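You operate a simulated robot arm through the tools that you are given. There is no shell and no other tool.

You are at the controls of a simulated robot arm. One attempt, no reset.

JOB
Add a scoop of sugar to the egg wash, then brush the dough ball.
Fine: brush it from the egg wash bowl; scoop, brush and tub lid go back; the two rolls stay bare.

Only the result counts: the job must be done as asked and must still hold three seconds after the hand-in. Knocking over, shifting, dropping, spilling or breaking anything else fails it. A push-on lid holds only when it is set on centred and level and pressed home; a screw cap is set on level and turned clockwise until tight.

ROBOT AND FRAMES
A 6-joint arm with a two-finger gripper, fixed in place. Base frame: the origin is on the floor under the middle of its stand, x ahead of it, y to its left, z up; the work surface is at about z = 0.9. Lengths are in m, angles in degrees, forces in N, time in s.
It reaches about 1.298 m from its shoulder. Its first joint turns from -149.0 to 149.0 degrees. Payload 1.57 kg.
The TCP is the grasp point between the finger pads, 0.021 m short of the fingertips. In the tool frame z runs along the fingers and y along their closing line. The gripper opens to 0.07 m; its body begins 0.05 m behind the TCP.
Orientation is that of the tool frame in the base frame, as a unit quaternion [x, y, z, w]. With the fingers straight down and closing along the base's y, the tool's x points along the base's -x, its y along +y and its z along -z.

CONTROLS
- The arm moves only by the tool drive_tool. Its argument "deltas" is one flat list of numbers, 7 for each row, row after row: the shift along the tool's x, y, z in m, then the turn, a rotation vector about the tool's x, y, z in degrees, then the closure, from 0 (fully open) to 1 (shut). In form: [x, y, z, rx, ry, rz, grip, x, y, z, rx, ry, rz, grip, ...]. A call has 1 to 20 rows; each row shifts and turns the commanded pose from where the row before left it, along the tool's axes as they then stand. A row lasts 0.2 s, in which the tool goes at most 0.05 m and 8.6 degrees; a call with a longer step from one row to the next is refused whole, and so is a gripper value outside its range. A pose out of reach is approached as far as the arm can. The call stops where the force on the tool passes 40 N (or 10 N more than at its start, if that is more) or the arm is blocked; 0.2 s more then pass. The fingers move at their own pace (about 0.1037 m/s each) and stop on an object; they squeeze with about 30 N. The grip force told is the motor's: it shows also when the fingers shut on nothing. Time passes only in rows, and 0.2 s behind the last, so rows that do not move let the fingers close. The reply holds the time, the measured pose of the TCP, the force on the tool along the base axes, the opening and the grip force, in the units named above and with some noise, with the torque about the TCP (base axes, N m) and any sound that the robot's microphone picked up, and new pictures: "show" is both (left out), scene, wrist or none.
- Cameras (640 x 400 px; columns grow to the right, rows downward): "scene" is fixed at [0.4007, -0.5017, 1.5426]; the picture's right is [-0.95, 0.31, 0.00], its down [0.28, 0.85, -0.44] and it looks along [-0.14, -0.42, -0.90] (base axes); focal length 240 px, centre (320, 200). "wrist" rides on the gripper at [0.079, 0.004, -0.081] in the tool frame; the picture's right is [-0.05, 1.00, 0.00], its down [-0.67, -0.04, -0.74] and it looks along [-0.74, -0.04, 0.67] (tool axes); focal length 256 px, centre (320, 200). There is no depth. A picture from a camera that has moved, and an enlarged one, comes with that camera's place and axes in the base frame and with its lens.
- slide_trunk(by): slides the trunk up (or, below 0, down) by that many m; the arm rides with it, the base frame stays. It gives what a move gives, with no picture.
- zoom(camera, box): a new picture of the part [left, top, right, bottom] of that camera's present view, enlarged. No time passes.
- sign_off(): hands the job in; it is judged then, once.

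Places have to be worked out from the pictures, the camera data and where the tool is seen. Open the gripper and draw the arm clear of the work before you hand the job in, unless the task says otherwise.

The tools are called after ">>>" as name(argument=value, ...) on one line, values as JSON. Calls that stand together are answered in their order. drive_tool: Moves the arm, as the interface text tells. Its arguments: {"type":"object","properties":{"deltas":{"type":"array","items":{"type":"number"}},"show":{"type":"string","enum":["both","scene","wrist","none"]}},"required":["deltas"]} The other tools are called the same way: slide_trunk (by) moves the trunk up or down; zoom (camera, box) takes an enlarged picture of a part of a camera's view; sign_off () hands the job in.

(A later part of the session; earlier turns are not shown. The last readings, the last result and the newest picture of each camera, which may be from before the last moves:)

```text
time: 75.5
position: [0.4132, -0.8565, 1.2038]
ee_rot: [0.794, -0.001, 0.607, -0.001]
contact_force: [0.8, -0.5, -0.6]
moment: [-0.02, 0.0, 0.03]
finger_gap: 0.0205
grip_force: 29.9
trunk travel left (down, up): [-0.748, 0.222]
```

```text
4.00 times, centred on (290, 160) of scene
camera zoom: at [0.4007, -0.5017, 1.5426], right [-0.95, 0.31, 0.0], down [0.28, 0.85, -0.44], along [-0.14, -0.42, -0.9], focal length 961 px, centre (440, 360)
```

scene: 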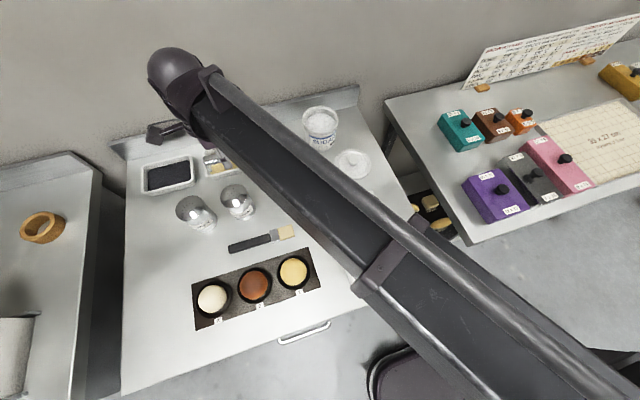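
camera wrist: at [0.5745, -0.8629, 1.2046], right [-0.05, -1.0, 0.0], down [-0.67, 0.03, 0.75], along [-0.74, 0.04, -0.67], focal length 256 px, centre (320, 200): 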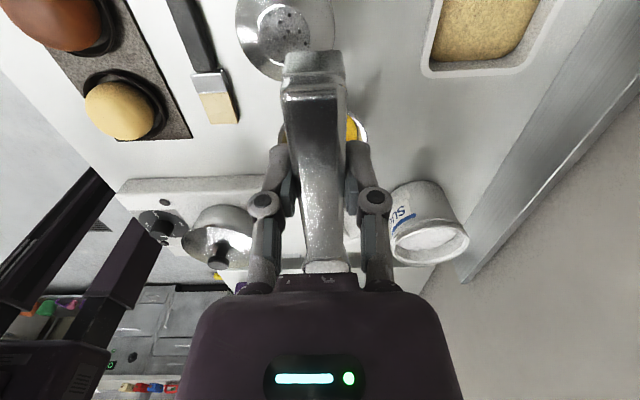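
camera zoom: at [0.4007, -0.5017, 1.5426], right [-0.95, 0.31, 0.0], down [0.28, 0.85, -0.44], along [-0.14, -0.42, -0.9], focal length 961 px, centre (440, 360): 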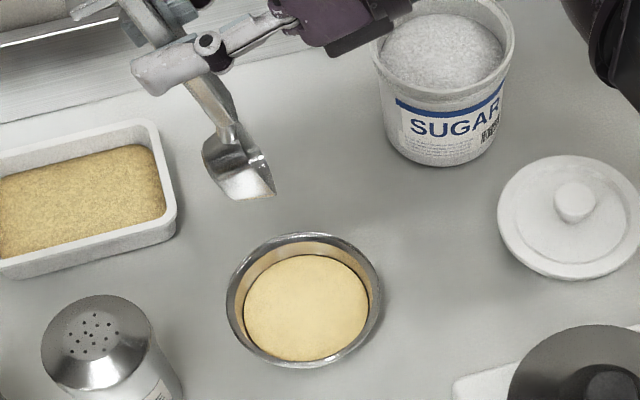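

The stream has stopped. Let me check inside the scoop for any remainder.

>>> zoom(camera="scene", box=[280, 135, 320, 165])

>>> drive_tool(deltas=[0, 0, 0, 0, 4, 0, 1, -0.002, 0, -0.009, 0, 4, 0, 1, 0, 0, 0, 0, 0, 0, 1, 0, 0, 0, 0, 0, 0, 1], show="none")

>>> zoom(camera="scene", box=[250, 110, 330, 190])

```text
13.33 times, centred on (300, 150) of scene
camera zoom: at [0.4007, -0.5017, 1.5426], right [-0.95, 0.31, 0.0], down [0.28, 0.85, -0.44], along [-0.14, -0.42, -0.9], focal length 3205 px, centre (587, 867)
```

zoom: 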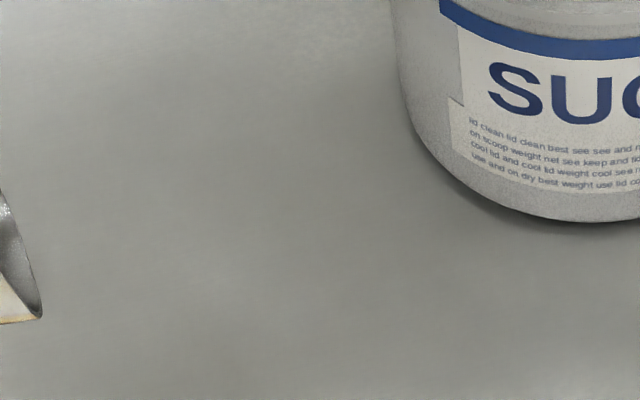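

```text
time: 76.5
position: [0.4056, -0.8544, 1.2301]
ee_rot: [0.75, 0.0, 0.661, -0.002]
contact_force: [0.5, 0.5, -0.2]
moment: [0.03, -0.03, -0.01]
finger_gap: 0.0205
grip_force: 29.4
out of reach, approached as far as the arm can: row 1, 2
trunk travel left (down, up): [-0.748, 0.222]
```

```text
5.00 times, centred on (290, 150) of scene
camera zoom: at [0.4007, -0.5017, 1.5426], right [-0.95, 0.31, 0.0], down [0.28, 0.85, -0.44], along [-0.14, -0.42, -0.9], focal length 1202 px, centre (470, 450)
```

zoom: 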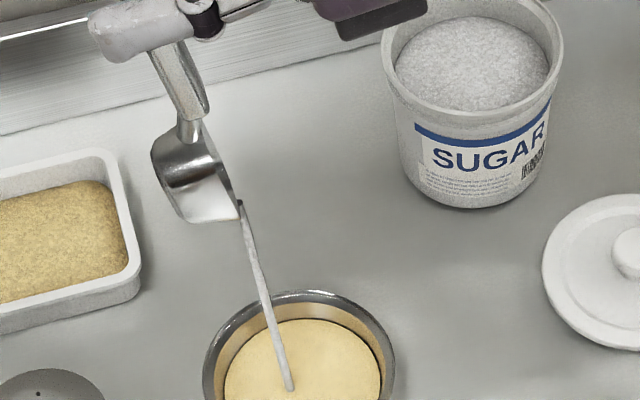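

There was a remainder and it flows again at 83°, still into the bowl. I'll wait and tilt on to about 90°, keeping the lip over the bowl.

>>> drive_tool(deltas=[0, 0, 0, 0, 0, 0, 1, 0, 0, 0, 0, 0, 0, 1, 0, 0, 0, 0, 0, 0, 1, -0.0014, 0, -0.0112, 0, 3.6, 0, 1, -0.0007, 0, -0.0113, 0, 3.6, 0, 1, 0, 0, 0, 0, 0, 0, 1, 0, 0, 0, 0, 0, 0, 1, 0, 0, 0, 0, 0, 0, 1, 0, 0, 0, 0, 0, 0, 1, 0, 0, 0, 0, 0, 0, 1], show="none")

>>> zoom(camera="scene", box=[250, 110, 330, 190])

```text
time: 78.7
position: [0.3825, -0.8548, 1.2535]
ee_rot: [0.707, -0.001, 0.707, -0.003]
contact_force: [-1.0, 0.1, -0.1]
moment: [-0.01, -0.04, 0.03]
finger_gap: 0.0207
grip_force: 29.7
out of reach, approached as far as the arm can: row 4, 5
trunk travel left (down, up): [-0.748, 0.222]
```

```text
5.00 times, centred on (290, 150) of scene
camera zoom: at [0.4007, -0.5017, 1.5426], right [-0.95, 0.31, 0.0], down [0.28, 0.85, -0.44], along [-0.14, -0.42, -0.9], focal length 1202 px, centre (470, 450)
```

zoom: 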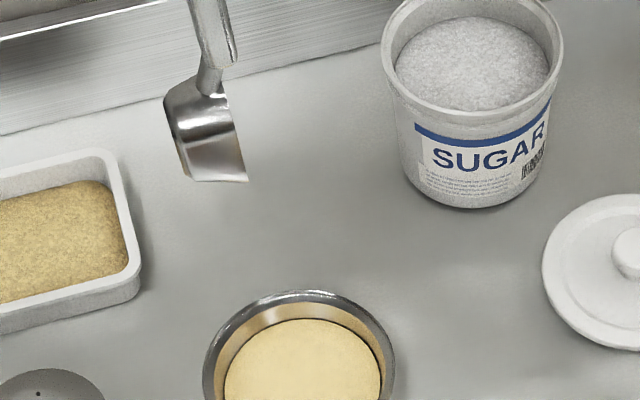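

No stream at 90°. One more small tilt to 98° will prove it's empty.

>>> drive_tool(deltas=[0, 0, -0.008, 0, 4, 0, 1, 0, 0, -0.008, 0, 4, 0, 1, 0, 0, 0, 0, 0, 0, 1, 0, 0, 0, 0, 0, 0, 1], show="none")

>>> zoom(camera="scene", box=[250, 100, 330, 180])

```text
time: 79.7
position: [0.3672, -0.856, 1.2795]
ee_rot: [0.656, -0.001, 0.755, -0.002]
contact_force: [-0.4, 0.2, -1.0]
moment: [0.01, -0.01, 0.0]
finger_gap: 0.0204
grip_force: 30.1
out of reach, approached as far as the arm can: row 1, 2
trunk travel left (down, up): [-0.748, 0.222]
```

```text
5.00 times, centred on (290, 140) of scene
camera zoom: at [0.4007, -0.5017, 1.5426], right [-0.95, 0.31, 0.0], down [0.28, 0.85, -0.44], along [-0.14, -0.42, -0.9], focal length 1202 px, centre (470, 500)
```

zoom: 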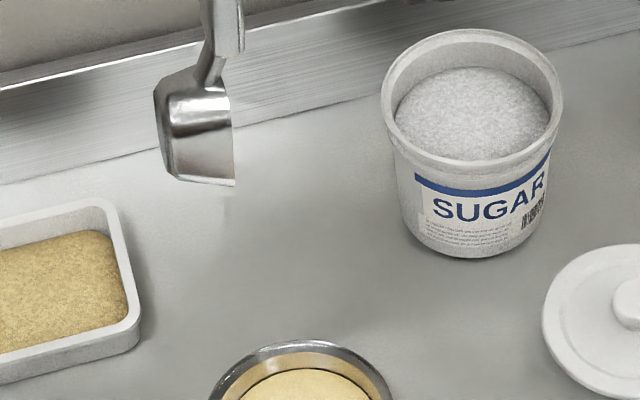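

The scoop is empty. I'll raise the trunk and level it again, then travel back to its home spot.

>>> slide_trunk(by=0.055)

>>> drive_tool(deltas=[0, 0, 0, 0, -8.17, 0, 1, 0, 0, 0, 0, -8.17, 0, 1, 0, 0, 0, 0, -8.17, 0, 1, 0, 0, 0, 0, -8.17, 0, 1, 0, 0, 0, 0, -8.17, 0, 1, 0, 0, 0, 0, -8.17, 0, 1, 0, 0, 0, 0, -8.17, 0, 1, 0, 0, 0, 0, -8.17, 0, 1, 0, 0, 0, 0, -8.17, 0, 1, 0, 0, 0, 0, -8.17, 0, 1, 0, 0, 0, 0, -8.17, 0, 1, 0, 0, 0, 0, -8.17, 0, 1, 0, 0, 0, 0, 0, 0, 1], show="both")

```text
time: 80.7
position: [0.3674, -0.8561, 1.334]
ee_rot: [0.656, -0.001, 0.755, -0.001]
contact_force: [0.4, -0.5, -0.4]
moment: [0.0, -0.01, -0.01]
finger_gap: 0.0201
grip_force: 30.4
trunk travel left (down, up): [-0.803, 0.167]
```

```text
time: 83.5
position: [0.3665, -0.8557, 1.122]
ee_rot: [1.0, 0.0, -0.001, -0.002]
contact_force: [0.2, 0.8, -0.1]
moment: [-0.01, -0.04, 0.0]
finger_gap: 0.0203
grip_force: 29.6
out of reach, approached as far as the arm can: row 1, 2, 3, 4, 5, 6, 7, 8, 9, 10, 11
trunk travel left (down, up): [-0.803, 0.167]
camera wrist: at [0.4469, -0.8608, 1.2043], right [-0.05, -1.0, 0.0], down [-0.66, 0.03, 0.75], along [-0.75, 0.04, -0.67], focal length 256 px, centre (320, 200)
```

scene: 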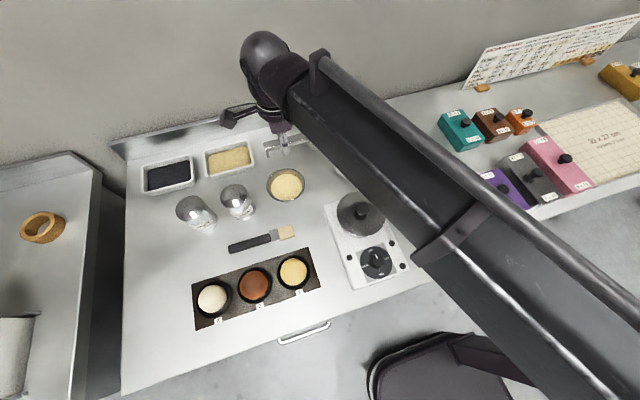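
wrist: 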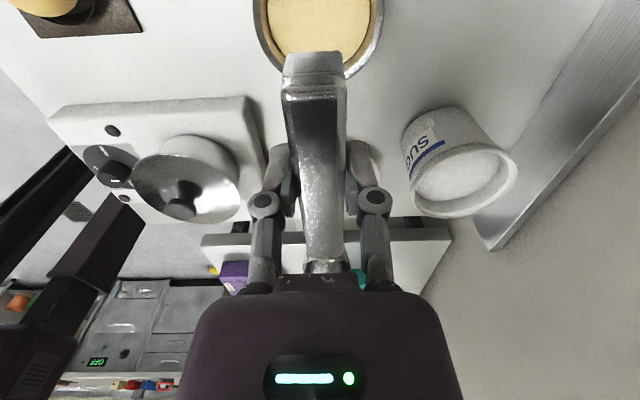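

Level again and everything is in place. I'll carry the scoop to above its home (0.7485,-0.690) and yaw it back to pointing −y.

>>> drive_tool(deltas=[0.0382, -0.01657, 0, 0, 0, 0, 1, 0.0382, -0.01657, 0, 0, 0, 0, 1, 0.0382, -0.01657, 0, 0, 0, 0, 1, 0.0382, -0.01657, 0, 0, 0, 0, 1, 0.0382, -0.01657, 0, 0, 0, 0, 1, 0.0382, -0.01657, 0, 0, 0, 0, 1, 0.0382, -0.01657, 0, 0, 0, 0, 1, 0.0382, -0.01657, 0, 0, 0, 0, 1, 0.0382, -0.01657, 0, 0, 0, 0, 1, 0.0382, -0.01657, 0, 0, 0, 0, 1, 0, 0, 0, 0, 0, 0, 1], show="none")

>>> drive_tool(deltas=[0, 0, 0, 0, 0, -8.182, 1, 0, 0, 0, 0, 0, -8.182, 1, 0, 0, 0, 0, 0, -8.182, 1, 0, 0, 0, 0, 0, -8.182, 1, 0, 0, 0, 0, 0, -8.182, 1, 0, 0, 0, 0, 0, -8.182, 1, 0, 0, 0, 0, 0, -8.182, 1, 0, 0, 0, 0, 0, -8.182, 1, 0, 0, 0, 0, 0, -8.182, 1, 0, 0, 0, 0, 0, -8.182, 1, 0, 0, 0, 0, 0, -8.182, 1, 0, 0, 0, 0, 0, 0, 1], show="both")

```text
time: 85.9
position: [0.7499, -0.6917, 1.1221]
ee_rot: [1.0, 0.0, 0.0, -0.002]
contact_force: [0.6, 0.0, -1.1]
moment: [0.02, -0.06, 0.0]
finger_gap: 0.0201
grip_force: 30.3
out of reach, approached as far as the arm can: row 10
trunk travel left (down, up): [-0.803, 0.167]
```

```text
time: 88.5
position: [0.7488, -0.6909, 1.122]
ee_rot: [0.706, 0.708, 0.001, -0.002]
contact_force: [-0.2, -0.4, -0.6]
moment: [0.0, 0.0, 0.02]
finger_gap: 0.0205
grip_force: 29.7
trunk travel left (down, up): [-0.803, 0.167]
camera wrist: at [0.7531, -0.6106, 1.2046], right [1.0, -0.05, 0.0], down [-0.03, -0.67, 0.74], along [-0.04, -0.74, -0.67], focal length 256 px, centre (320, 200)
```

scene: 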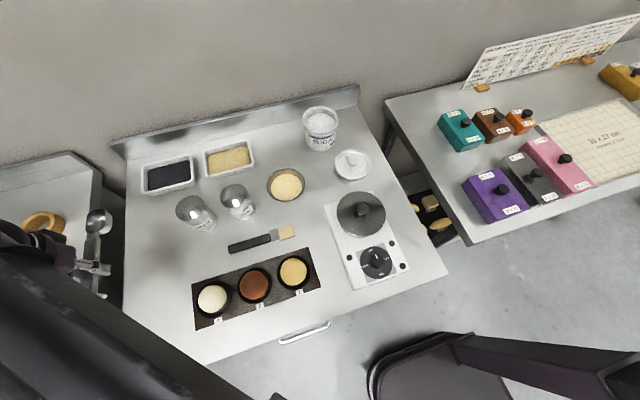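
wrist: 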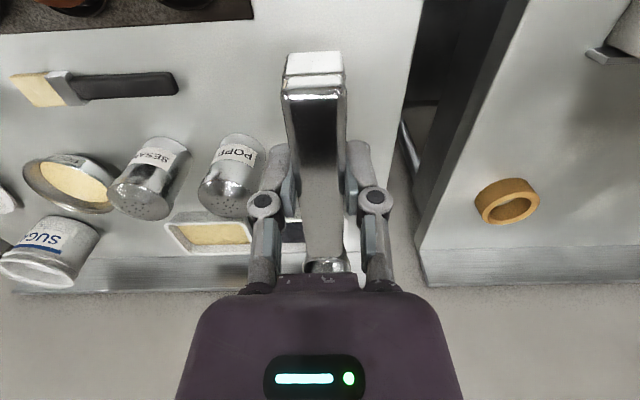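

The pose matches the grasp pose within a millimetre. I'll lower to just above the original height, then the last bit.

>>> slide_trunk(by=-0.19)

>>> slide_trunk(by=-0.004)

```text
time: 90.6
position: [0.7482, -0.6885, 0.9324]
ee_rot: [0.706, 0.708, 0.001, -0.002]
contact_force: [-0.5, 0.2, -0.5]
moment: [0.02, 0.02, -0.02]
finger_gap: 0.0205
grip_force: 30.1
trunk travel left (down, up): [-0.613, 0.357]
```

```text
time: 91.1
position: [0.7482, -0.6893, 0.9292]
ee_rot: [0.707, 0.707, 0.001, 0.0]
contact_force: [1.5, -1.0, 7.4]
moment: [-0.74, -0.01, 0.07]
finger_gap: 0.0203
grip_force: 30.1
trunk travel left (down, up): [-0.609, 0.361]
```

The scoop's bowl touches the table (7 N). One more millimetre down to the grasp height, then release.

>>> slide_trunk(by=-0.001)

>>> drive_tool(deltas=[0, 0, 0, 0, 0, 0, 0.6, 0, 0, 0, 0, 0, 0, 0.3, 0, 0, 0, 0, 0, 0, 0, 0, 0, 0, 0, 0, 0, 0], show="none")

>>> slide_trunk(by=0.2)

>>> zoom(camera="scene", box=[110, 220, 240, 320])

>>> zoom(camera="wrist", box=[220, 0, 420, 160])

```text
time: 91.6
position: [0.749, -0.6887, 0.9292]
ee_rot: [0.707, 0.707, 0.001, 0.0]
contact_force: [5.3, -6.1, 20.8]
moment: [-0.12, -0.08, 0.02]
finger_gap: 0.0202
grip_force: 30.0
trunk travel left (down, up): [-0.608, 0.362]
```

```text
time: 92.6
position: [0.7485, -0.6894, 0.926]
ee_rot: [0.707, 0.707, 0.003, -0.002]
contact_force: [-0.3, 0.4, -0.4]
moment: [0.01, 0.03, -0.01]
finger_gap: 0.0699
grip_force: 0.1
trunk travel left (down, up): [-0.608, 0.362]
```

```text
time: 94.8
position: [0.7489, -0.6898, 1.1275]
ee_rot: [0.707, 0.707, 0.002, -0.001]
contact_force: [0.1, -0.2, 1.1]
moment: [0.03, -0.02, -0.01]
finger_gap: 0.07
grip_force: 0.0
trunk travel left (down, up): [-0.808, 0.162]
```

```text
4.00 times, centred on (175, 270) of scene
camera zoom: at [0.4007, -0.5017, 1.5426], right [-0.95, 0.31, 0.0], down [0.28, 0.85, -0.44], along [-0.14, -0.42, -0.9], focal length 961 px, centre (900, -80)
```

zoom: 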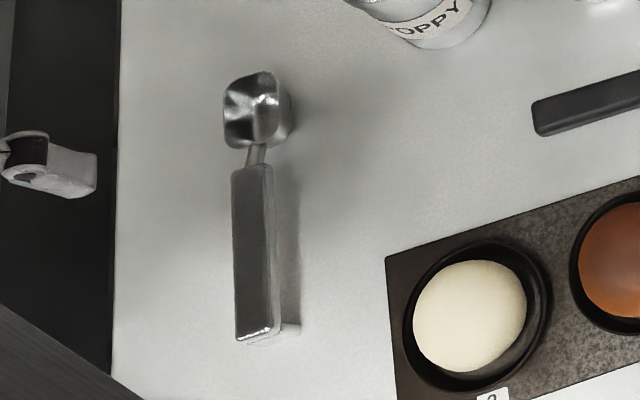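

```text
2.50 times, centred on (320, 80) of wrist
camera zoom: at [0.7532, -0.6106, 1.2096], right [1.0, -0.05, 0.0], down [-0.03, -0.67, 0.74], along [-0.04, -0.74, -0.67], focal length 640 px, centre (320, 500)
```

zoom: 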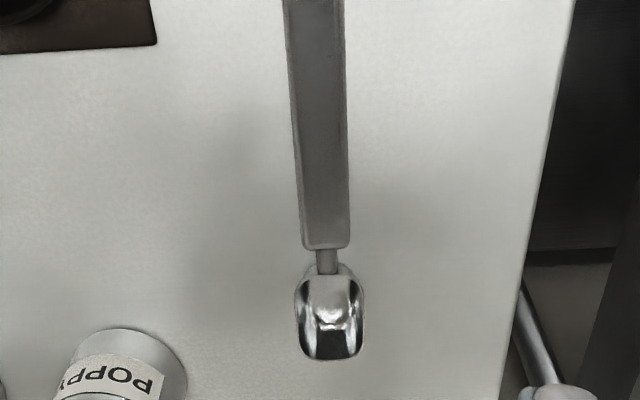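

The scoop is back in its place. Next the brush: I'll yaw to tool x = +x and move to view the brush along its length.

>>> drive_tool(deltas=[0, 0, 0, 0, 0, 8.182, 0, 0, 0, 0, 0, 0, 8.182, 0, 0, 0, 0, 0, 0, 8.182, 0, 0, 0, 0, 0, 0, 8.182, 0, 0, 0, 0, 0, 0, 8.182, 0, 0, 0, 0, 0, 0, 8.182, 0, 0, 0, 0, 0, 0, 8.182, 0, 0, 0, 0, 0, 0, 8.182, 0, 0, 0, 0, 0, 0, 8.182, 0, 0, 0, 0, 0, 0, 8.182, 0, 0, 0, 0, 0, 0, 8.182, 0, -0.04, 0.0115, 0, 0, 0, 0, 0, -0.04, 0.0115, 0, 0, 0, 0, 0, -0.04, 0.0115, 0, 0, 0, 0, 0, -0.03, 0.0105, 0, 0, 0, 0, 0, 0, 0, 0, 0, 0, 0, 0], show="wrist")

>>> zoom(camera="wrist", box=[200, 20, 440, 220])

>>> zoom(camera="scene", box=[210, 205, 330, 275])

```text
time: 98.2
position: [0.5999, -0.7365, 1.1277]
ee_rot: [1.0, 0.001, 0.0, -0.002]
contact_force: [0.0, -0.1, -0.3]
moment: [0.0, -0.03, 0.04]
finger_gap: 0.07
grip_force: 0.1
trunk travel left (down, up): [-0.808, 0.162]
camera wrist: at [0.679, -0.7398, 1.2093], right [-0.05, -1.0, 0.0], down [-0.67, 0.03, 0.75], along [-0.74, 0.04, -0.67], focal length 256 px, centre (320, 200)
```

wrist: 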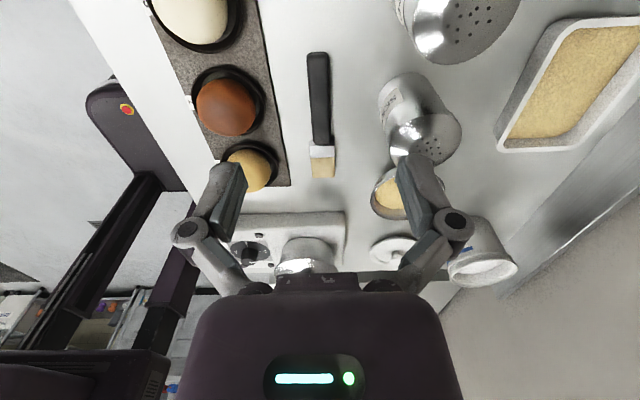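

```text
2.00 times, centred on (320, 120) of wrist
camera zoom: at [0.679, -0.7398, 1.2093], right [-0.05, -1.0, 0.0], down [-0.67, 0.03, 0.75], along [-0.74, 0.04, -0.67], focal length 512 px, centre (320, 360)
```

zoom: 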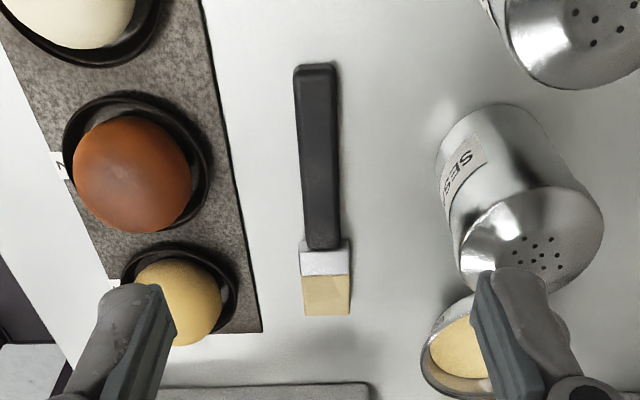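

```text
5.33 times, centred on (270, 240) of scene
camera zoom: at [0.4007, -0.5017, 1.5426], right [-0.95, 0.31, 0.0], down [0.28, 0.85, -0.44], along [-0.14, -0.42, -0.9], focal length 1282 px, centre (587, -13)
```

zoom: 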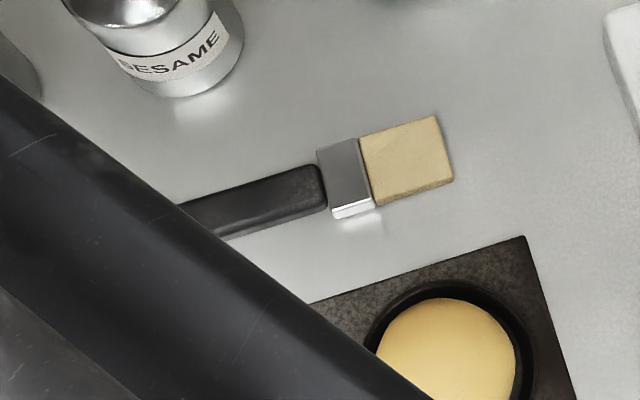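

The brush lies along x at y≈-0.731 (handle x 0.474–0.583, bristles to x≈0.405). Before grasping, I'll test whether the tool can yaw another +90° (for dipping with fingers pointing outward), away from obstacles.

>>> drive_tool(deltas=[0, 0, 0, 0, 0, 8.182, 0, 0, 0, 0, 0, 0, 8.182, 0, 0, 0, 0, 0, 0, 8.182, 0, 0, 0, 0, 0, 0, 8.182, 0, 0, 0, 0, 0, 0, 8.182, 0, 0, 0, 0, 0, 0, 8.182, 0, 0, 0, 0, 0, 0, 8.182, 0, 0, 0, 0, 0, 0, 8.182, 0, 0, 0, 0, 0, 0, 8.182, 0, 0, 0, 0, 0, 0, 8.182, 0, 0, 0, 0, 0, 0, 8.182, 0], show="both")

```text
time: 100.6
position: [0.598, -0.7359, 1.1271]
ee_rot: [0.921, -0.389, -0.001, -0.002]
contact_force: [-0.3, -0.2, 0.0]
moment: [-0.01, 0.0, -0.01]
finger_gap: 0.0701
grip_force: 0.1
out of reach, approached as far as the arm can: row 6, 7, 8, 9, 10, 11
trunk travel left (down, up): [-0.808, 0.162]
camera wrist: at [0.6504, -0.7952, 1.2092], right [-0.75, -0.66, 0.0], down [-0.44, 0.5, 0.75], along [-0.49, 0.56, -0.67], focal length 256 px, centre (320, 200)
```

scene: 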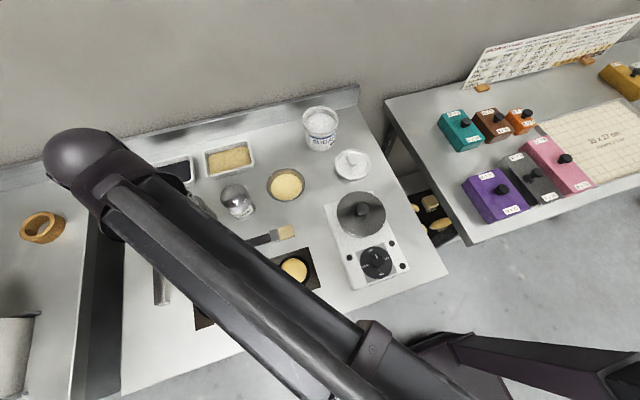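
wrist: 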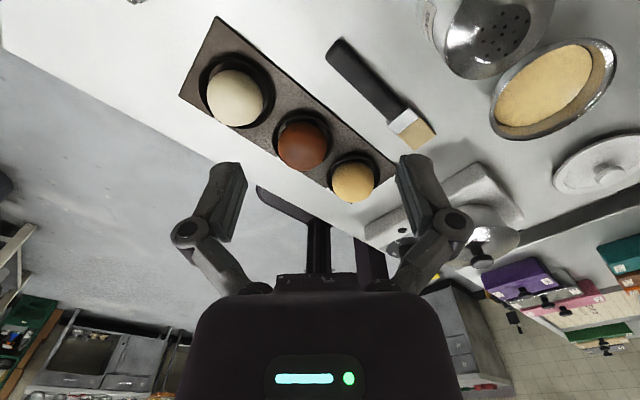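

The yaw stops at about x_tool = −46°, which still allows a diagonal heading. I'll return to tool x = +x and centre over the brush handle at (0.515,-0.731), pre-closing to a 0.05 opening.

>>> drive_tool(deltas=[0, 0, 0, 0, 0, -7.63, 0.2, 0, 0, 0, 0, 0, -7.63, 0.3, 0, 0, 0, 0, 0, -7.63, 0.3, 0, 0, 0, 0, 0, -7.63, 0.3, 0, 0, 0, 0, 0, -7.63, 0.3, 0, 0, 0, 0, 0, -7.63, 0.3, -0.042, -0.0025, 0, 0, 0, 0, 0.3, -0.041, -0.0025, 0, 0, 0, 0, 0.3, 0, 0, 0, 0, 0, 0, 0.3], show="none")

>>> slide_trunk(by=-0.1)

>>> zoom(camera="wrist", box=[200, 0, 440, 200])

```text
time: 102.6
position: [0.5154, -0.731, 1.1264]
ee_rot: [1.0, 0.001, 0.001, -0.002]
contact_force: [-1.1, 0.5, -0.7]
moment: [-0.01, 0.03, -0.02]
finger_gap: 0.049
grip_force: 0.0
trunk travel left (down, up): [-0.808, 0.162]
```

```text
time: 103.9
position: [0.515, -0.7302, 1.0275]
ee_rot: [1.0, 0.001, 0.001, -0.003]
contact_force: [0.4, -0.2, -0.3]
moment: [0.02, -0.02, -0.04]
finger_gap: 0.0491
grip_force: 0.2
trunk travel left (down, up): [-0.708, 0.262]
```

```text
2.00 times, centred on (320, 100) of wrist
camera zoom: at [0.594, -0.7349, 1.1096], right [-0.05, -1.0, 0.0], down [-0.67, 0.03, 0.74], along [-0.74, 0.04, -0.67], focal length 512 px, centre (320, 400)
```

zoom: 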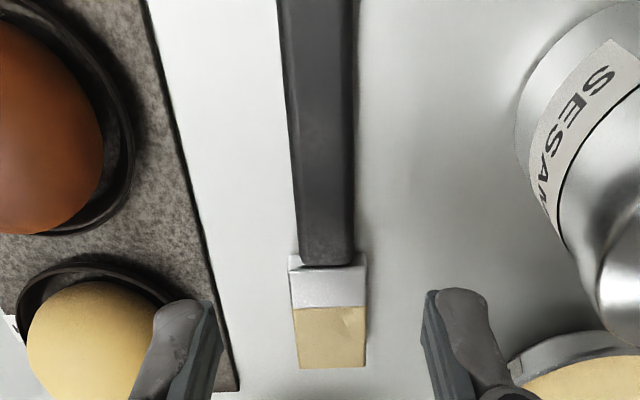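

The handle is centred in the grip line (25 mm wide). I'll lower to just above the table and close.

>>> slide_trunk(by=-0.095)

>>> slide_trunk(by=-0.006)

>>> drive_tool(deltas=[0, 0, 0, 0, 0, 0, 0.6, 0, 0, 0, 0, 0, 0, 1, 0, 0, 0, 0, 0, 0, 1, 0, 0, 0, 0, 0, 0, 1], show="none")

>>> zoom(camera="wrist", box=[200, 60, 440, 260])

>>> zoom(camera="scene", box=[180, 180, 340, 300])

```text
time: 105.2
position: [0.5154, -0.7302, 0.9311]
ee_rot: [1.0, 0.0, 0.001, -0.003]
contact_force: [-0.1, -0.5, 0.0]
moment: [0.01, 0.01, 0.02]
finger_gap: 0.0488
grip_force: 0.2
trunk travel left (down, up): [-0.613, 0.357]
```

```text
time: 105.8
position: [0.5154, -0.7311, 0.9252]
ee_rot: [1.0, 0.001, 0.001, -0.003]
contact_force: [0.1, 0.0, 0.3]
moment: [0.0, 0.01, 0.0]
finger_gap: 0.0489
grip_force: 0.1
trunk travel left (down, up): [-0.607, 0.363]
```

```text
time: 106.8
position: [0.5155, -0.7292, 0.9264]
ee_rot: [1.0, 0.001, 0.0, -0.003]
contact_force: [-0.4, 0.5, 0.8]
moment: [0.02, -0.01, 0.01]
finger_gap: 0.023
grip_force: 30.7
trunk travel left (down, up): [-0.607, 0.363]
```

```text
2.00 times, centred on (320, 160) of wrist
camera zoom: at [0.594, -0.7349, 1.0086], right [-0.05, -1.0, 0.0], down [-0.67, 0.03, 0.74], along [-0.74, 0.04, -0.67], focal length 512 px, centre (320, 280)
```

zoom: 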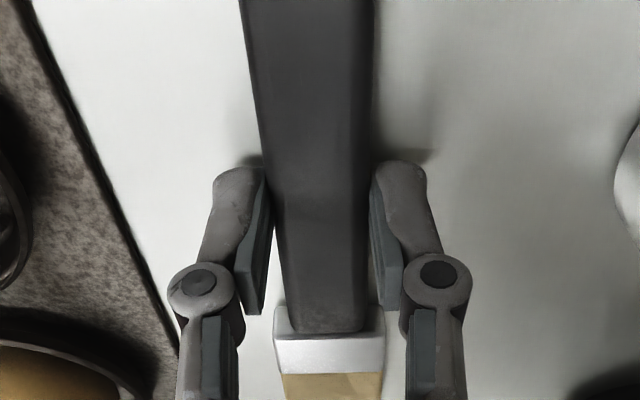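

```text
3.33 times, centred on (260, 240) of scene
camera zoom: at [0.4007, -0.5017, 1.5426], right [-0.95, 0.31, 0.0], down [0.28, 0.85, -0.44], along [-0.14, -0.42, -0.9], focal length 801 px, centre (520, 67)
```

zoom: 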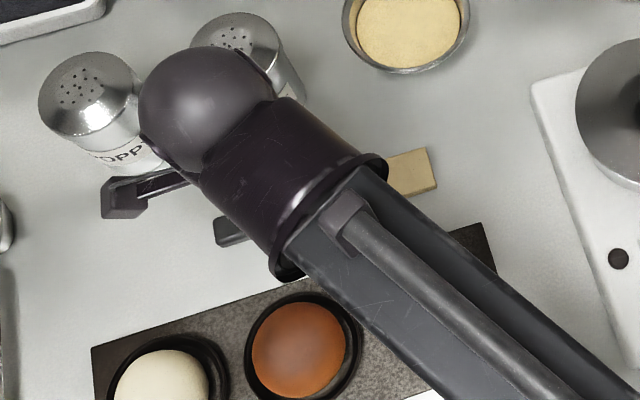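

Brush gripped (gap 0.023); its home pose is TCP (0.5154,-0.7305,0.9255), trunk down-travel 0.607. I'll lift it 0.2 m and check.

>>> slide_trunk(by=0.2)

>>> zoom(camera="wrist", box=[200, 60, 440, 260])

>>> zoom(camera="scene", box=[190, 245, 318, 325])

```text
time: 108.9
position: [0.5146, -0.7304, 1.1255]
ee_rot: [1.0, 0.0, 0.001, -0.003]
contact_force: [-0.2, 0.3, -0.7]
moment: [-0.02, -0.04, -0.01]
finger_gap: 0.0232
grip_force: 29.6
trunk travel left (down, up): [-0.807, 0.163]
```

```text
2.00 times, centred on (320, 160) of wrist
camera zoom: at [0.594, -0.735, 1.2084], right [-0.05, -1.0, 0.0], down [-0.67, 0.03, 0.74], along [-0.74, 0.04, -0.67], focal length 512 px, centre (320, 280)
```

zoom: 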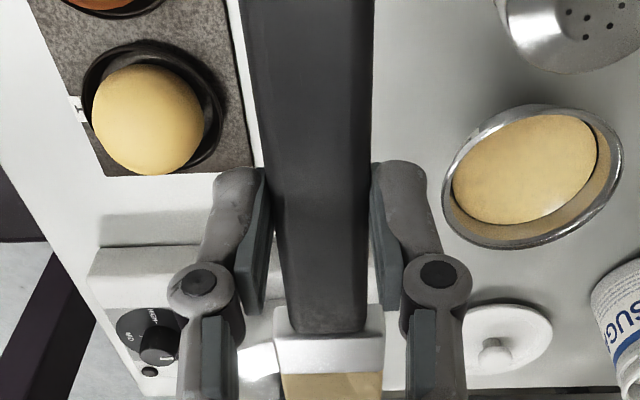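

```text
5.00 times, centred on (254, 285) of scene
camera zoom: at [0.4007, -0.5017, 1.5426], right [-0.95, 0.31, 0.0], down [0.28, 0.85, -0.44], along [-0.14, -0.42, -0.9], focal length 1202 px, centre (650, -225)
```

zoom: 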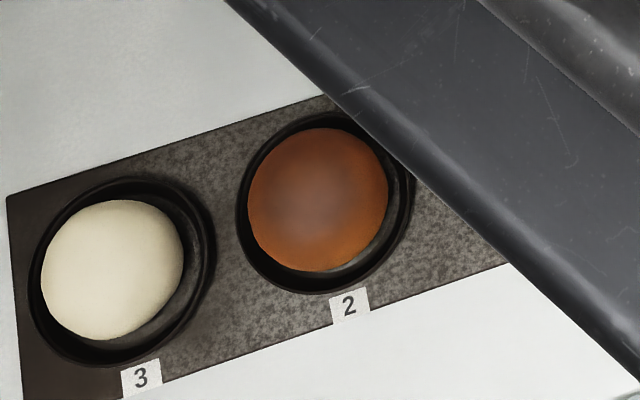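

The egg wash surface is at z≈0.93 with centre (0.387,-0.859). I'll yaw +45° to a diagonal heading, move above the bowl and tilt the brush 45° tip-down while still high.

>>> drive_tool(deltas=[0, 0, 0, 0, 0, 7.5, 1, 0, 0, 0, 0, 0, 7.5, 1, 0, 0, 0, 0, 0, 7.5, 1, 0, 0, 0, 0, 0, 7.5, 1, 0, 0, 0, 0, 0, 7.5, 1, 0, 0, 0, 0, 0, 7.5, 1, 0, 0, 0, 0, 0, 0, 1], show="none")

>>> drive_tool(deltas=[0.01336, 0.03627, 0, 0, 0, 0, 1, 0.01336, 0.03627, 0, 0, 0, 0, 1, 0.01336, 0.03627, 0, 0, 0, 0, 1, 0.01336, 0.03627, 0, 0, 0, 0, 1, 0.01336, 0.03627, 0, 0, 0, 0, 1, 0, 0, 0, 0, 7.5, 0, 1, 0, 0, 0, 0, 7.5, 0, 1, 0, 0, 0, 0, 7.5, 0, 1, 0, 0, 0, 0, 7.5, 0, 1, 0, 0, 0, 0, 7.5, 0, 1, 0, 0, 0, 0, 7.5, 0, 1, 0, 0, 0, 0, 0, 0, 1], show="both")

>>> zoom(camera="scene", box=[220, 90, 380, 210])

```text
time: 110.5
position: [0.513, -0.7304, 1.1251]
ee_rot: [0.923, -0.384, 0.0, -0.002]
contact_force: [-0.5, 0.1, -0.3]
moment: [-0.01, 0.0, 0.02]
finger_gap: 0.023
grip_force: 29.6
trunk travel left (down, up): [-0.807, 0.163]
```

```text
time: 113.1
position: [0.4328, -0.9064, 1.1804]
ee_rot: [0.853, -0.355, 0.354, 0.145]
contact_force: [0.5, -0.5, -0.5]
moment: [0.0, -0.02, 0.01]
finger_gap: 0.0232
grip_force: 29.7
out of reach, approached as far as the arm can: row 6, 7, 8, 9, 10, 11
trunk travel left (down, up): [-0.807, 0.163]
camera wrist: at [0.429, -0.9083, 1.2949], right [-0.73, -0.68, -0.04], down [-0.68, 0.73, 0.06], along [-0.01, 0.07, -1.0], focal length 256 px, centre (320, 200)
```

scene: 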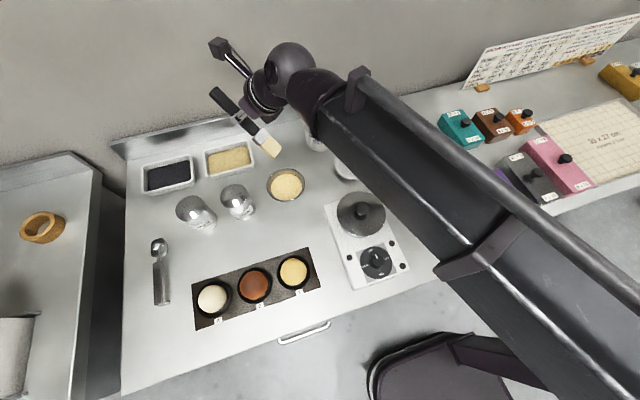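
wrist: 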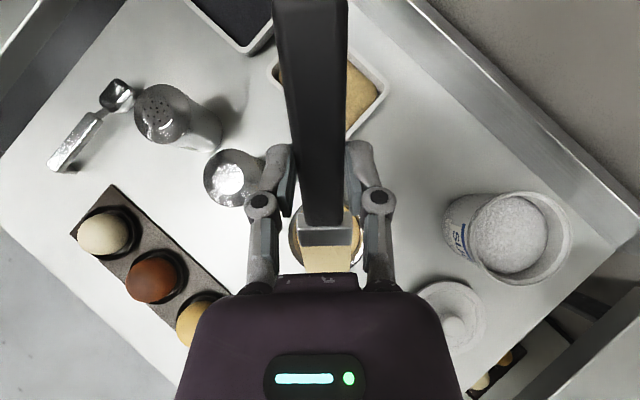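

```text
3.33 times, centred on (300, 150) of scene
camera zoom: at [0.4007, -0.5017, 1.5426], right [-0.95, 0.31, 0.0], down [0.28, 0.85, -0.44], along [-0.14, -0.42, -0.9], focal length 801 px, centre (387, 367)
```

zoom: 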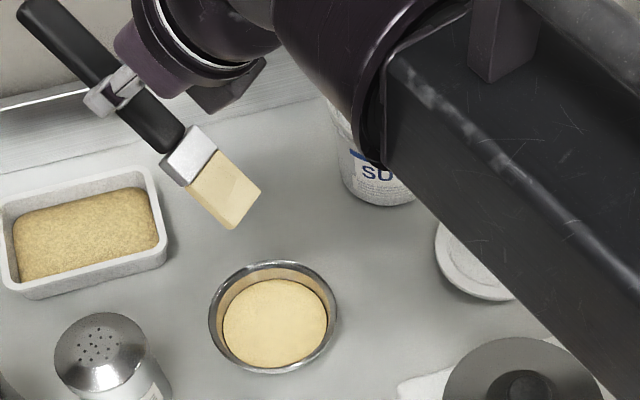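

The brush is tilted with its tip above the bowl. I'll lower until the tip is just above the rim and check its position.

>>> slide_trunk(by=-0.125)

>>> zoom(camera="scene", box=[230, 120, 350, 220])

>>> zoom(camera="wrist", box=[220, 150, 420, 290])

```text
time: 114.7
position: [0.4333, -0.9057, 1.0552]
ee_rot: [0.854, -0.355, 0.353, 0.144]
contact_force: [-0.5, -0.4, -0.7]
moment: [-0.01, 0.01, -0.01]
finger_gap: 0.0228
grip_force: 29.3
trunk travel left (down, up): [-0.682, 0.288]
```

```text
4.00 times, centred on (290, 170) of scene
camera zoom: at [0.4007, -0.5017, 1.5426], right [-0.95, 0.31, 0.0], down [0.28, 0.85, -0.44], along [-0.14, -0.42, -0.9], focal length 961 px, centre (440, 320)
```

zoom: 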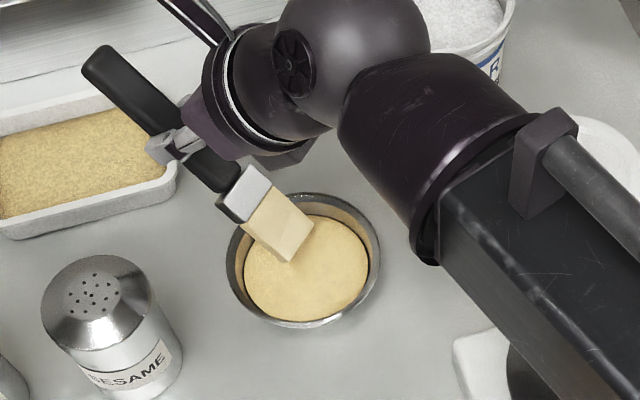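

```text
2.86 times, centred on (320, 220) of wrist
camera zoom: at [0.4291, -0.9081, 1.1699], right [-0.73, -0.68, -0.04], down [-0.68, 0.73, 0.06], along [-0.01, 0.07, -1.0], focal length 731 px, centre (320, 143)
```

zoom: 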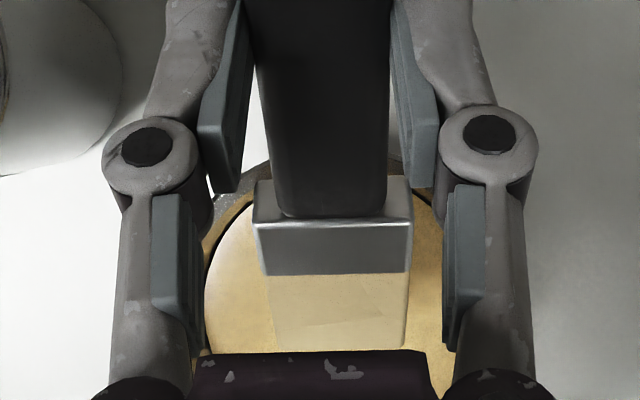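

The tip is just above the surface and centred. I'll dip it about 13 mm into the egg wash.

>>> slide_trunk(by=-0.038)

>>> slide_trunk(by=-0.007)

>>> zoom(camera="scene", box=[230, 120, 350, 220])

```text
time: 115.5
position: [0.4334, -0.9054, 1.0158]
ee_rot: [0.854, -0.354, 0.352, 0.144]
contact_force: [0.2, 0.0, -0.2]
moment: [-0.01, -0.03, 0.01]
finger_gap: 0.0231
grip_force: 30.1
trunk travel left (down, up): [-0.644, 0.326]
```

```text
time: 116.0
position: [0.4324, -0.9049, 1.0104]
ee_rot: [0.854, -0.355, 0.353, 0.145]
contact_force: [-0.2, -0.3, 0.0]
moment: [0.0, 0.01, 0.02]
finger_gap: 0.0229
grip_force: 29.9
trunk travel left (down, up): [-0.637, 0.333]
```

```text
4.00 times, centred on (290, 170) of scene
camera zoom: at [0.4007, -0.5017, 1.5426], right [-0.95, 0.31, 0.0], down [0.28, 0.85, -0.44], along [-0.14, -0.42, -0.9], focal length 961 px, centre (440, 320)
```

zoom: 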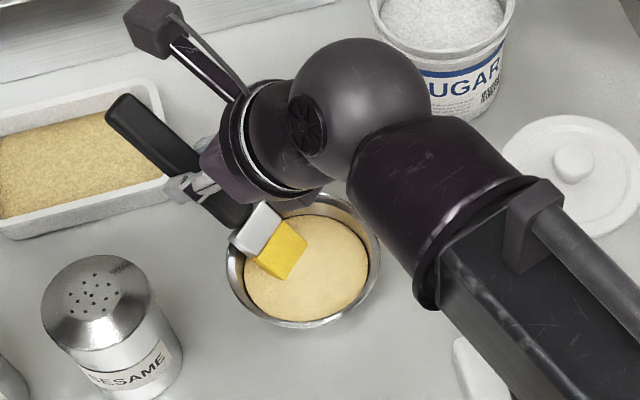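

The bristles turned yellow — loaded with egg wash. I'll raise the tip just above the surface and hold a second so any drip falls into the bowl.

>>> slide_trunk(by=0.03)

>>> drive_tool(deltas=[0, 0, 0, 0, 0, 0, 1, 0, 0, 0, 0, 0, 0, 1, 0, 0, 0, 0, 0, 0, 1, 0, 0, 0, 0, 0, 0, 1, 0, 0, 0, 0, 0, 0, 1, 0, 0, 0, 0, 0, 0, 1], show="none")

>>> slide_trunk(by=0.12)

>>> zoom(camera="scene", box=[220, 90, 380, 210])

```text
time: 116.8
position: [0.4329, -0.9055, 1.0398]
ee_rot: [0.854, -0.355, 0.353, 0.144]
contact_force: [-0.2, -0.4, -0.3]
moment: [0.02, 0.0, 0.0]
finger_gap: 0.023
grip_force: 29.9
trunk travel left (down, up): [-0.667, 0.303]
```

```text
time: 118.2
position: [0.4323, -0.9048, 1.0394]
ee_rot: [0.854, -0.354, 0.352, 0.145]
contact_force: [-0.2, -0.1, -0.6]
moment: [0.03, 0.0, 0.01]
finger_gap: 0.023
grip_force: 30.3
trunk travel left (down, up): [-0.667, 0.303]
```

```text
time: 119.7
position: [0.4335, -0.9061, 1.1597]
ee_rot: [0.854, -0.354, 0.353, 0.144]
contact_force: [-0.1, -0.3, 0.1]
moment: [0.03, -0.02, -0.03]
finger_gap: 0.0231
grip_force: 30.0
trunk travel left (down, up): [-0.787, 0.183]
```

```text
3.33 times, centred on (300, 150) of scene
camera zoom: at [0.4007, -0.5017, 1.5426], right [-0.95, 0.31, 0.0], down [0.28, 0.85, -0.44], along [-0.14, -0.42, -0.9], focal length 801 px, centre (387, 367)
```

zoom: 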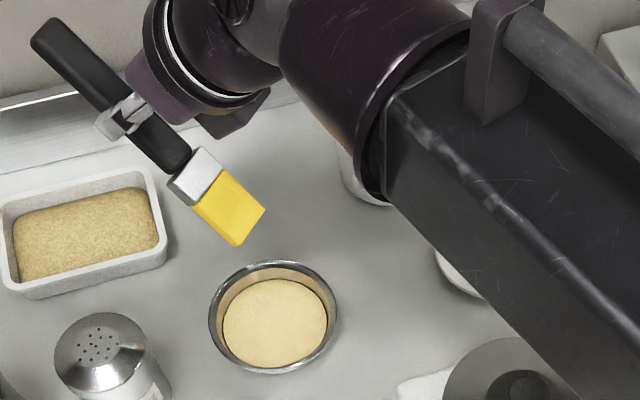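

The loaded brush doesn't drip. I'll level it, turn 15°, and travel along the back (+x) so it never passes over the two rolls.

>>> drive_tool(deltas=[0, 0, 0, 0, -7.5, 0, 1, 0, 0, 0, 0, -7.5, 0, 1, 0, 0, 0, 0, -7.5, 0, 1, 0, 0, 0, 0, -7.5, 0, 1, 0, 0, 0, 0, -7.5, 0, 1, 0, 0, 0, 0, -7.5, 0, 1, 0, 0, 0, 0, 0, -7.5, 1, 0, 0, 0, 0, 0, -7.5, 1, 0, 0, 0, 0, 0, 0, 1], show="none")

>>> drive_tool(deltas=[0.03464, -0.02, 0, 0, 0, 0, 1, 0.03464, -0.02, 0, 0, 0, 0, 1, 0.03464, -0.02, 0, 0, 0, 0, 1, 0.03464, -0.02, 0, 0, 0, 0, 1, 0.03464, -0.02, 0, 0, 0, 0, 1, 0.03464, -0.02, 0, 0, 0, 0, 1, 0.03464, -0.02, 0, 0, 0, 0, 1, 0, 0, 0, 0, 0, 0, 1], show="both")

```text
time: 121.7
position: [0.4316, -0.9045, 1.106]
ee_rot: [0.966, -0.257, -0.001, -0.002]
contact_force: [0.5, -0.1, -0.5]
moment: [-0.02, 0.02, 0.01]
finger_gap: 0.0232
grip_force: 30.0
out of reach, approached as far as the arm can: row 1, 2, 3, 4, 5
trunk travel left (down, up): [-0.787, 0.183]
```

```text
time: 123.5
position: [0.7084, -0.895, 1.1059]
ee_rot: [0.966, -0.258, 0.001, -0.003]
contact_force: [0.9, -0.4, -0.5]
moment: [0.02, -0.04, -0.02]
finger_gap: 0.0231
grip_force: 29.7
out of reach, approached as far as the arm can: row 7
trunk travel left (down, up): [-0.787, 0.183]
camera wrist: at [0.7751, -0.9394, 1.1882], right [-0.55, -0.84, 0.0], down [-0.56, 0.36, 0.75], along [-0.62, 0.41, -0.67], focal length 256 px, centre (320, 200)
```

scene: 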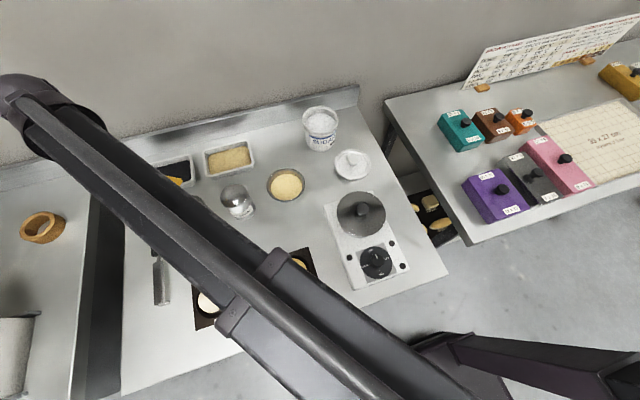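
wrist: 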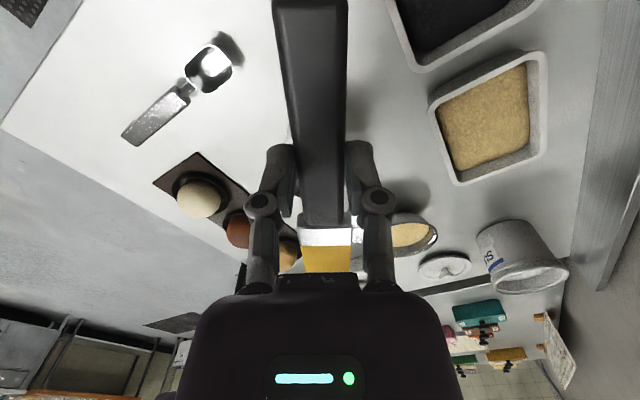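

Everything stays clear. I'll move toward +y to just beyond ball 3 and look at it closely.

>>> drive_tool(deltas=[-0.0195, -0.0384, 0, 0, 0, 0, 1, -0.0195, -0.0384, 0, 0, 0, 0, 1, -0.0195, -0.0384, 0, 0, 0, 0, 1, -0.0195, -0.0384, 0, 0, 0, 0, 1, -0.0195, -0.0384, 0, 0, 0, 0, 1, 0, 0, 0, 0, 0, 0, 1], show="both")

>>> zoom(camera="scene", box=[130, 230, 290, 340])

```text
time: 124.9
position: [0.7211, -0.6832, 1.1056]
ee_rot: [0.966, -0.26, 0.0, -0.002]
contact_force: [0.1, 0.0, -0.1]
moment: [-0.02, -0.02, -0.01]
finger_gap: 0.0229
grip_force: 29.7
trunk travel left (down, up): [-0.787, 0.183]
camera wrist: at [0.7865, -0.7274, 1.1879], right [-0.55, -0.84, 0.0], down [-0.56, 0.36, 0.75], along [-0.62, 0.41, -0.67], focal length 256 px, centre (320, 200)
```

scene: 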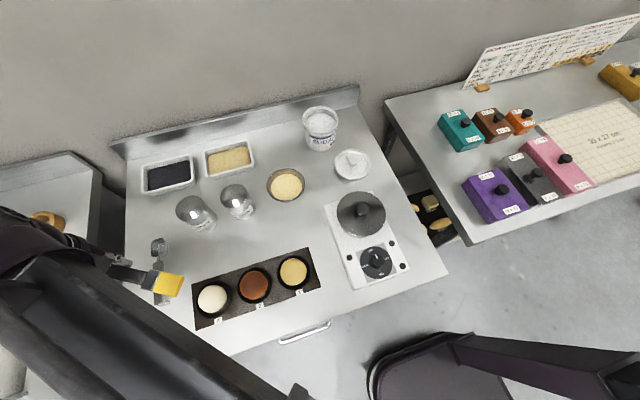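
wrist: 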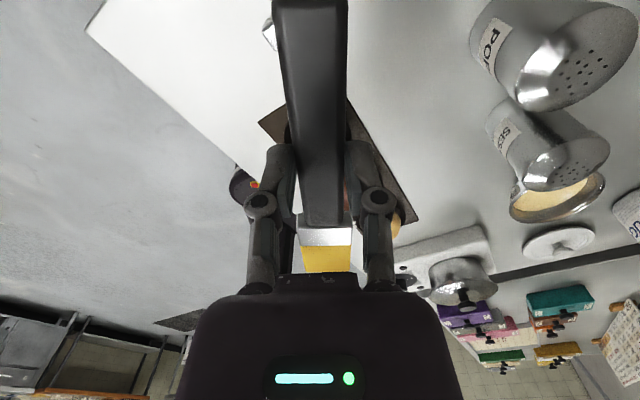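

```text
3.64 times, centred on (210, 285) of scene
camera zoom: at [0.4007, -0.5017, 1.5426], right [-0.95, 0.31, 0.0], down [0.28, 0.85, -0.44], along [-0.14, -0.42, -0.9], focal length 874 px, centre (720, -109)
```

zoom: 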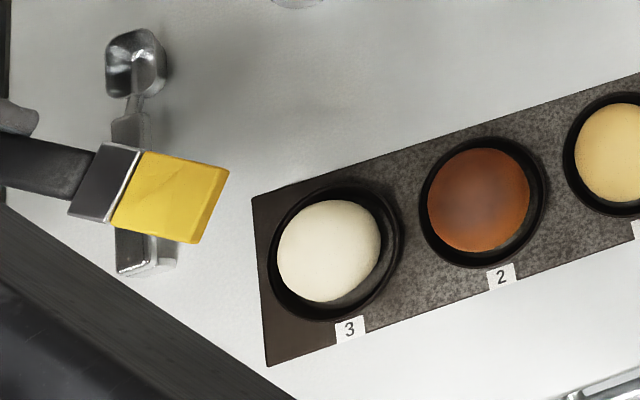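

Clear view of pale raw dough ball 3 at about (0.631,-0.619). I'll shift over it and tilt the brush 45° tip-down, still high above.

>>> drive_tool(deltas=[-0.0436, -0.0105, 0, 0, 0, 0, 1, 0, 0, 0, 0, 7.5, 0, 1, 0, 0, 0, 0, 7.5, 0, 1, 0, 0, 0, 0, 7.5, 0, 1, 0, 0, 0, 0, 7.5, 0, 1, 0, 0, 0, 0, 7.5, 0, 1, 0, 0, 0, 0, 7.5, 0, 1, 0, 0, 0, 0, 0, 0, 1], show="none")

>>> slide_trunk(by=-0.08)

>>> zoom(camera="scene", box=[130, 230, 290, 340])

>>> zoom(camera="wrist", box=[160, 100, 480, 290])

```text
time: 126.7
position: [0.6875, -0.6523, 1.16]
ee_rot: [0.892, -0.24, 0.37, 0.096]
contact_force: [0.0, -0.7, -0.3]
moment: [-0.01, 0.03, 0.03]
finger_gap: 0.0229
grip_force: 30.4
out of reach, approached as far as the arm can: row 3, 4, 5, 6, 7
trunk travel left (down, up): [-0.787, 0.183]
```

```text
time: 127.9
position: [0.6874, -0.6527, 1.08]
ee_rot: [0.893, -0.24, 0.369, 0.097]
contact_force: [0.8, 0.7, -0.4]
moment: [0.02, 0.0, 0.04]
finger_gap: 0.023
grip_force: 30.2
trunk travel left (down, up): [-0.707, 0.263]
```

```text
3.64 times, centred on (210, 285) of scene
camera zoom: at [0.4007, -0.5017, 1.5426], right [-0.95, 0.31, 0.0], down [0.28, 0.85, -0.44], along [-0.14, -0.42, -0.9], focal length 874 px, centre (720, -109)
```

zoom: 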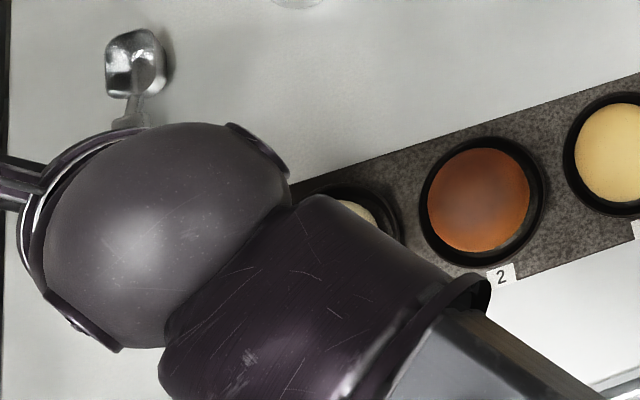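

```text
2.00 times, centred on (320, 195) of wrist
camera zoom: at [0.6834, -0.656, 1.195], right [-0.53, -0.85, -0.04], down [-0.85, 0.53, 0.06], along [-0.03, 0.07, -1.0], focal length 512 px, centre (320, 210)
```

zoom: 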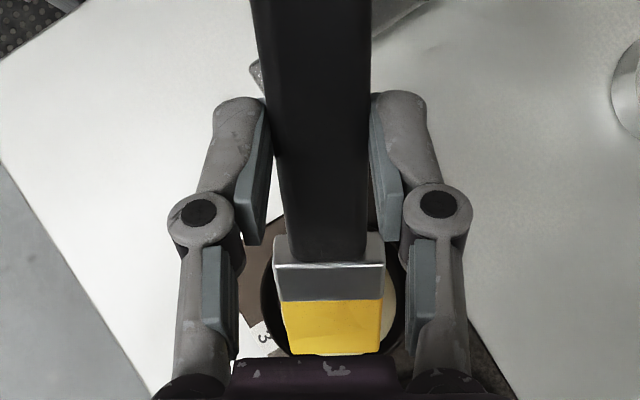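

The brush tip is aligned over the ball's centre (wrist view), lower tip edge at z≈0.987. I'll lower in small steps, watching for contact.

>>> slide_trunk(by=-0.02)

>>> slide_trunk(by=-0.006)

>>> zoom(camera="wrist", box=[220, 180, 420, 290])

```text
time: 128.5
position: [0.6869, -0.6518, 1.0595]
ee_rot: [0.893, -0.239, 0.369, 0.096]
contact_force: [0.4, 0.7, -0.4]
moment: [0.01, -0.02, 0.04]
finger_gap: 0.0229
grip_force: 29.9
trunk travel left (down, up): [-0.687, 0.283]
```

```text
time: 129.1
position: [0.6871, -0.652, 1.0553]
ee_rot: [0.893, -0.239, 0.369, 0.096]
contact_force: [-0.6, -0.4, -0.4]
moment: [0.01, 0.0, 0.0]
finger_gap: 0.023
grip_force: 30.5
trunk travel left (down, up): [-0.681, 0.289]
```

```text
3.20 times, centred on (320, 235) of wrist
camera zoom: at [0.6834, -0.656, 1.1689], right [-0.53, -0.85, -0.04], down [-0.85, 0.53, 0.06], along [-0.03, 0.07, -1.0], focal length 819 px, centre (320, 88)
```

zoom: 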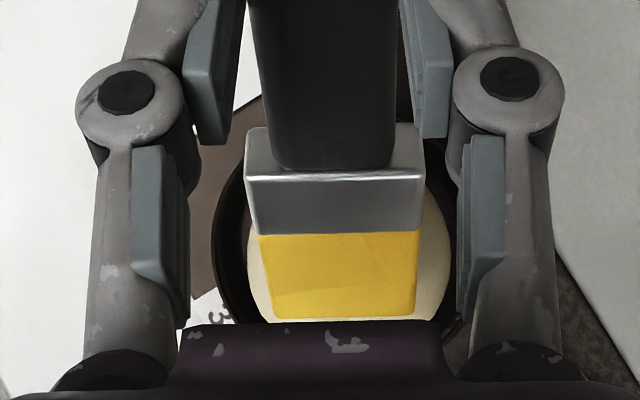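

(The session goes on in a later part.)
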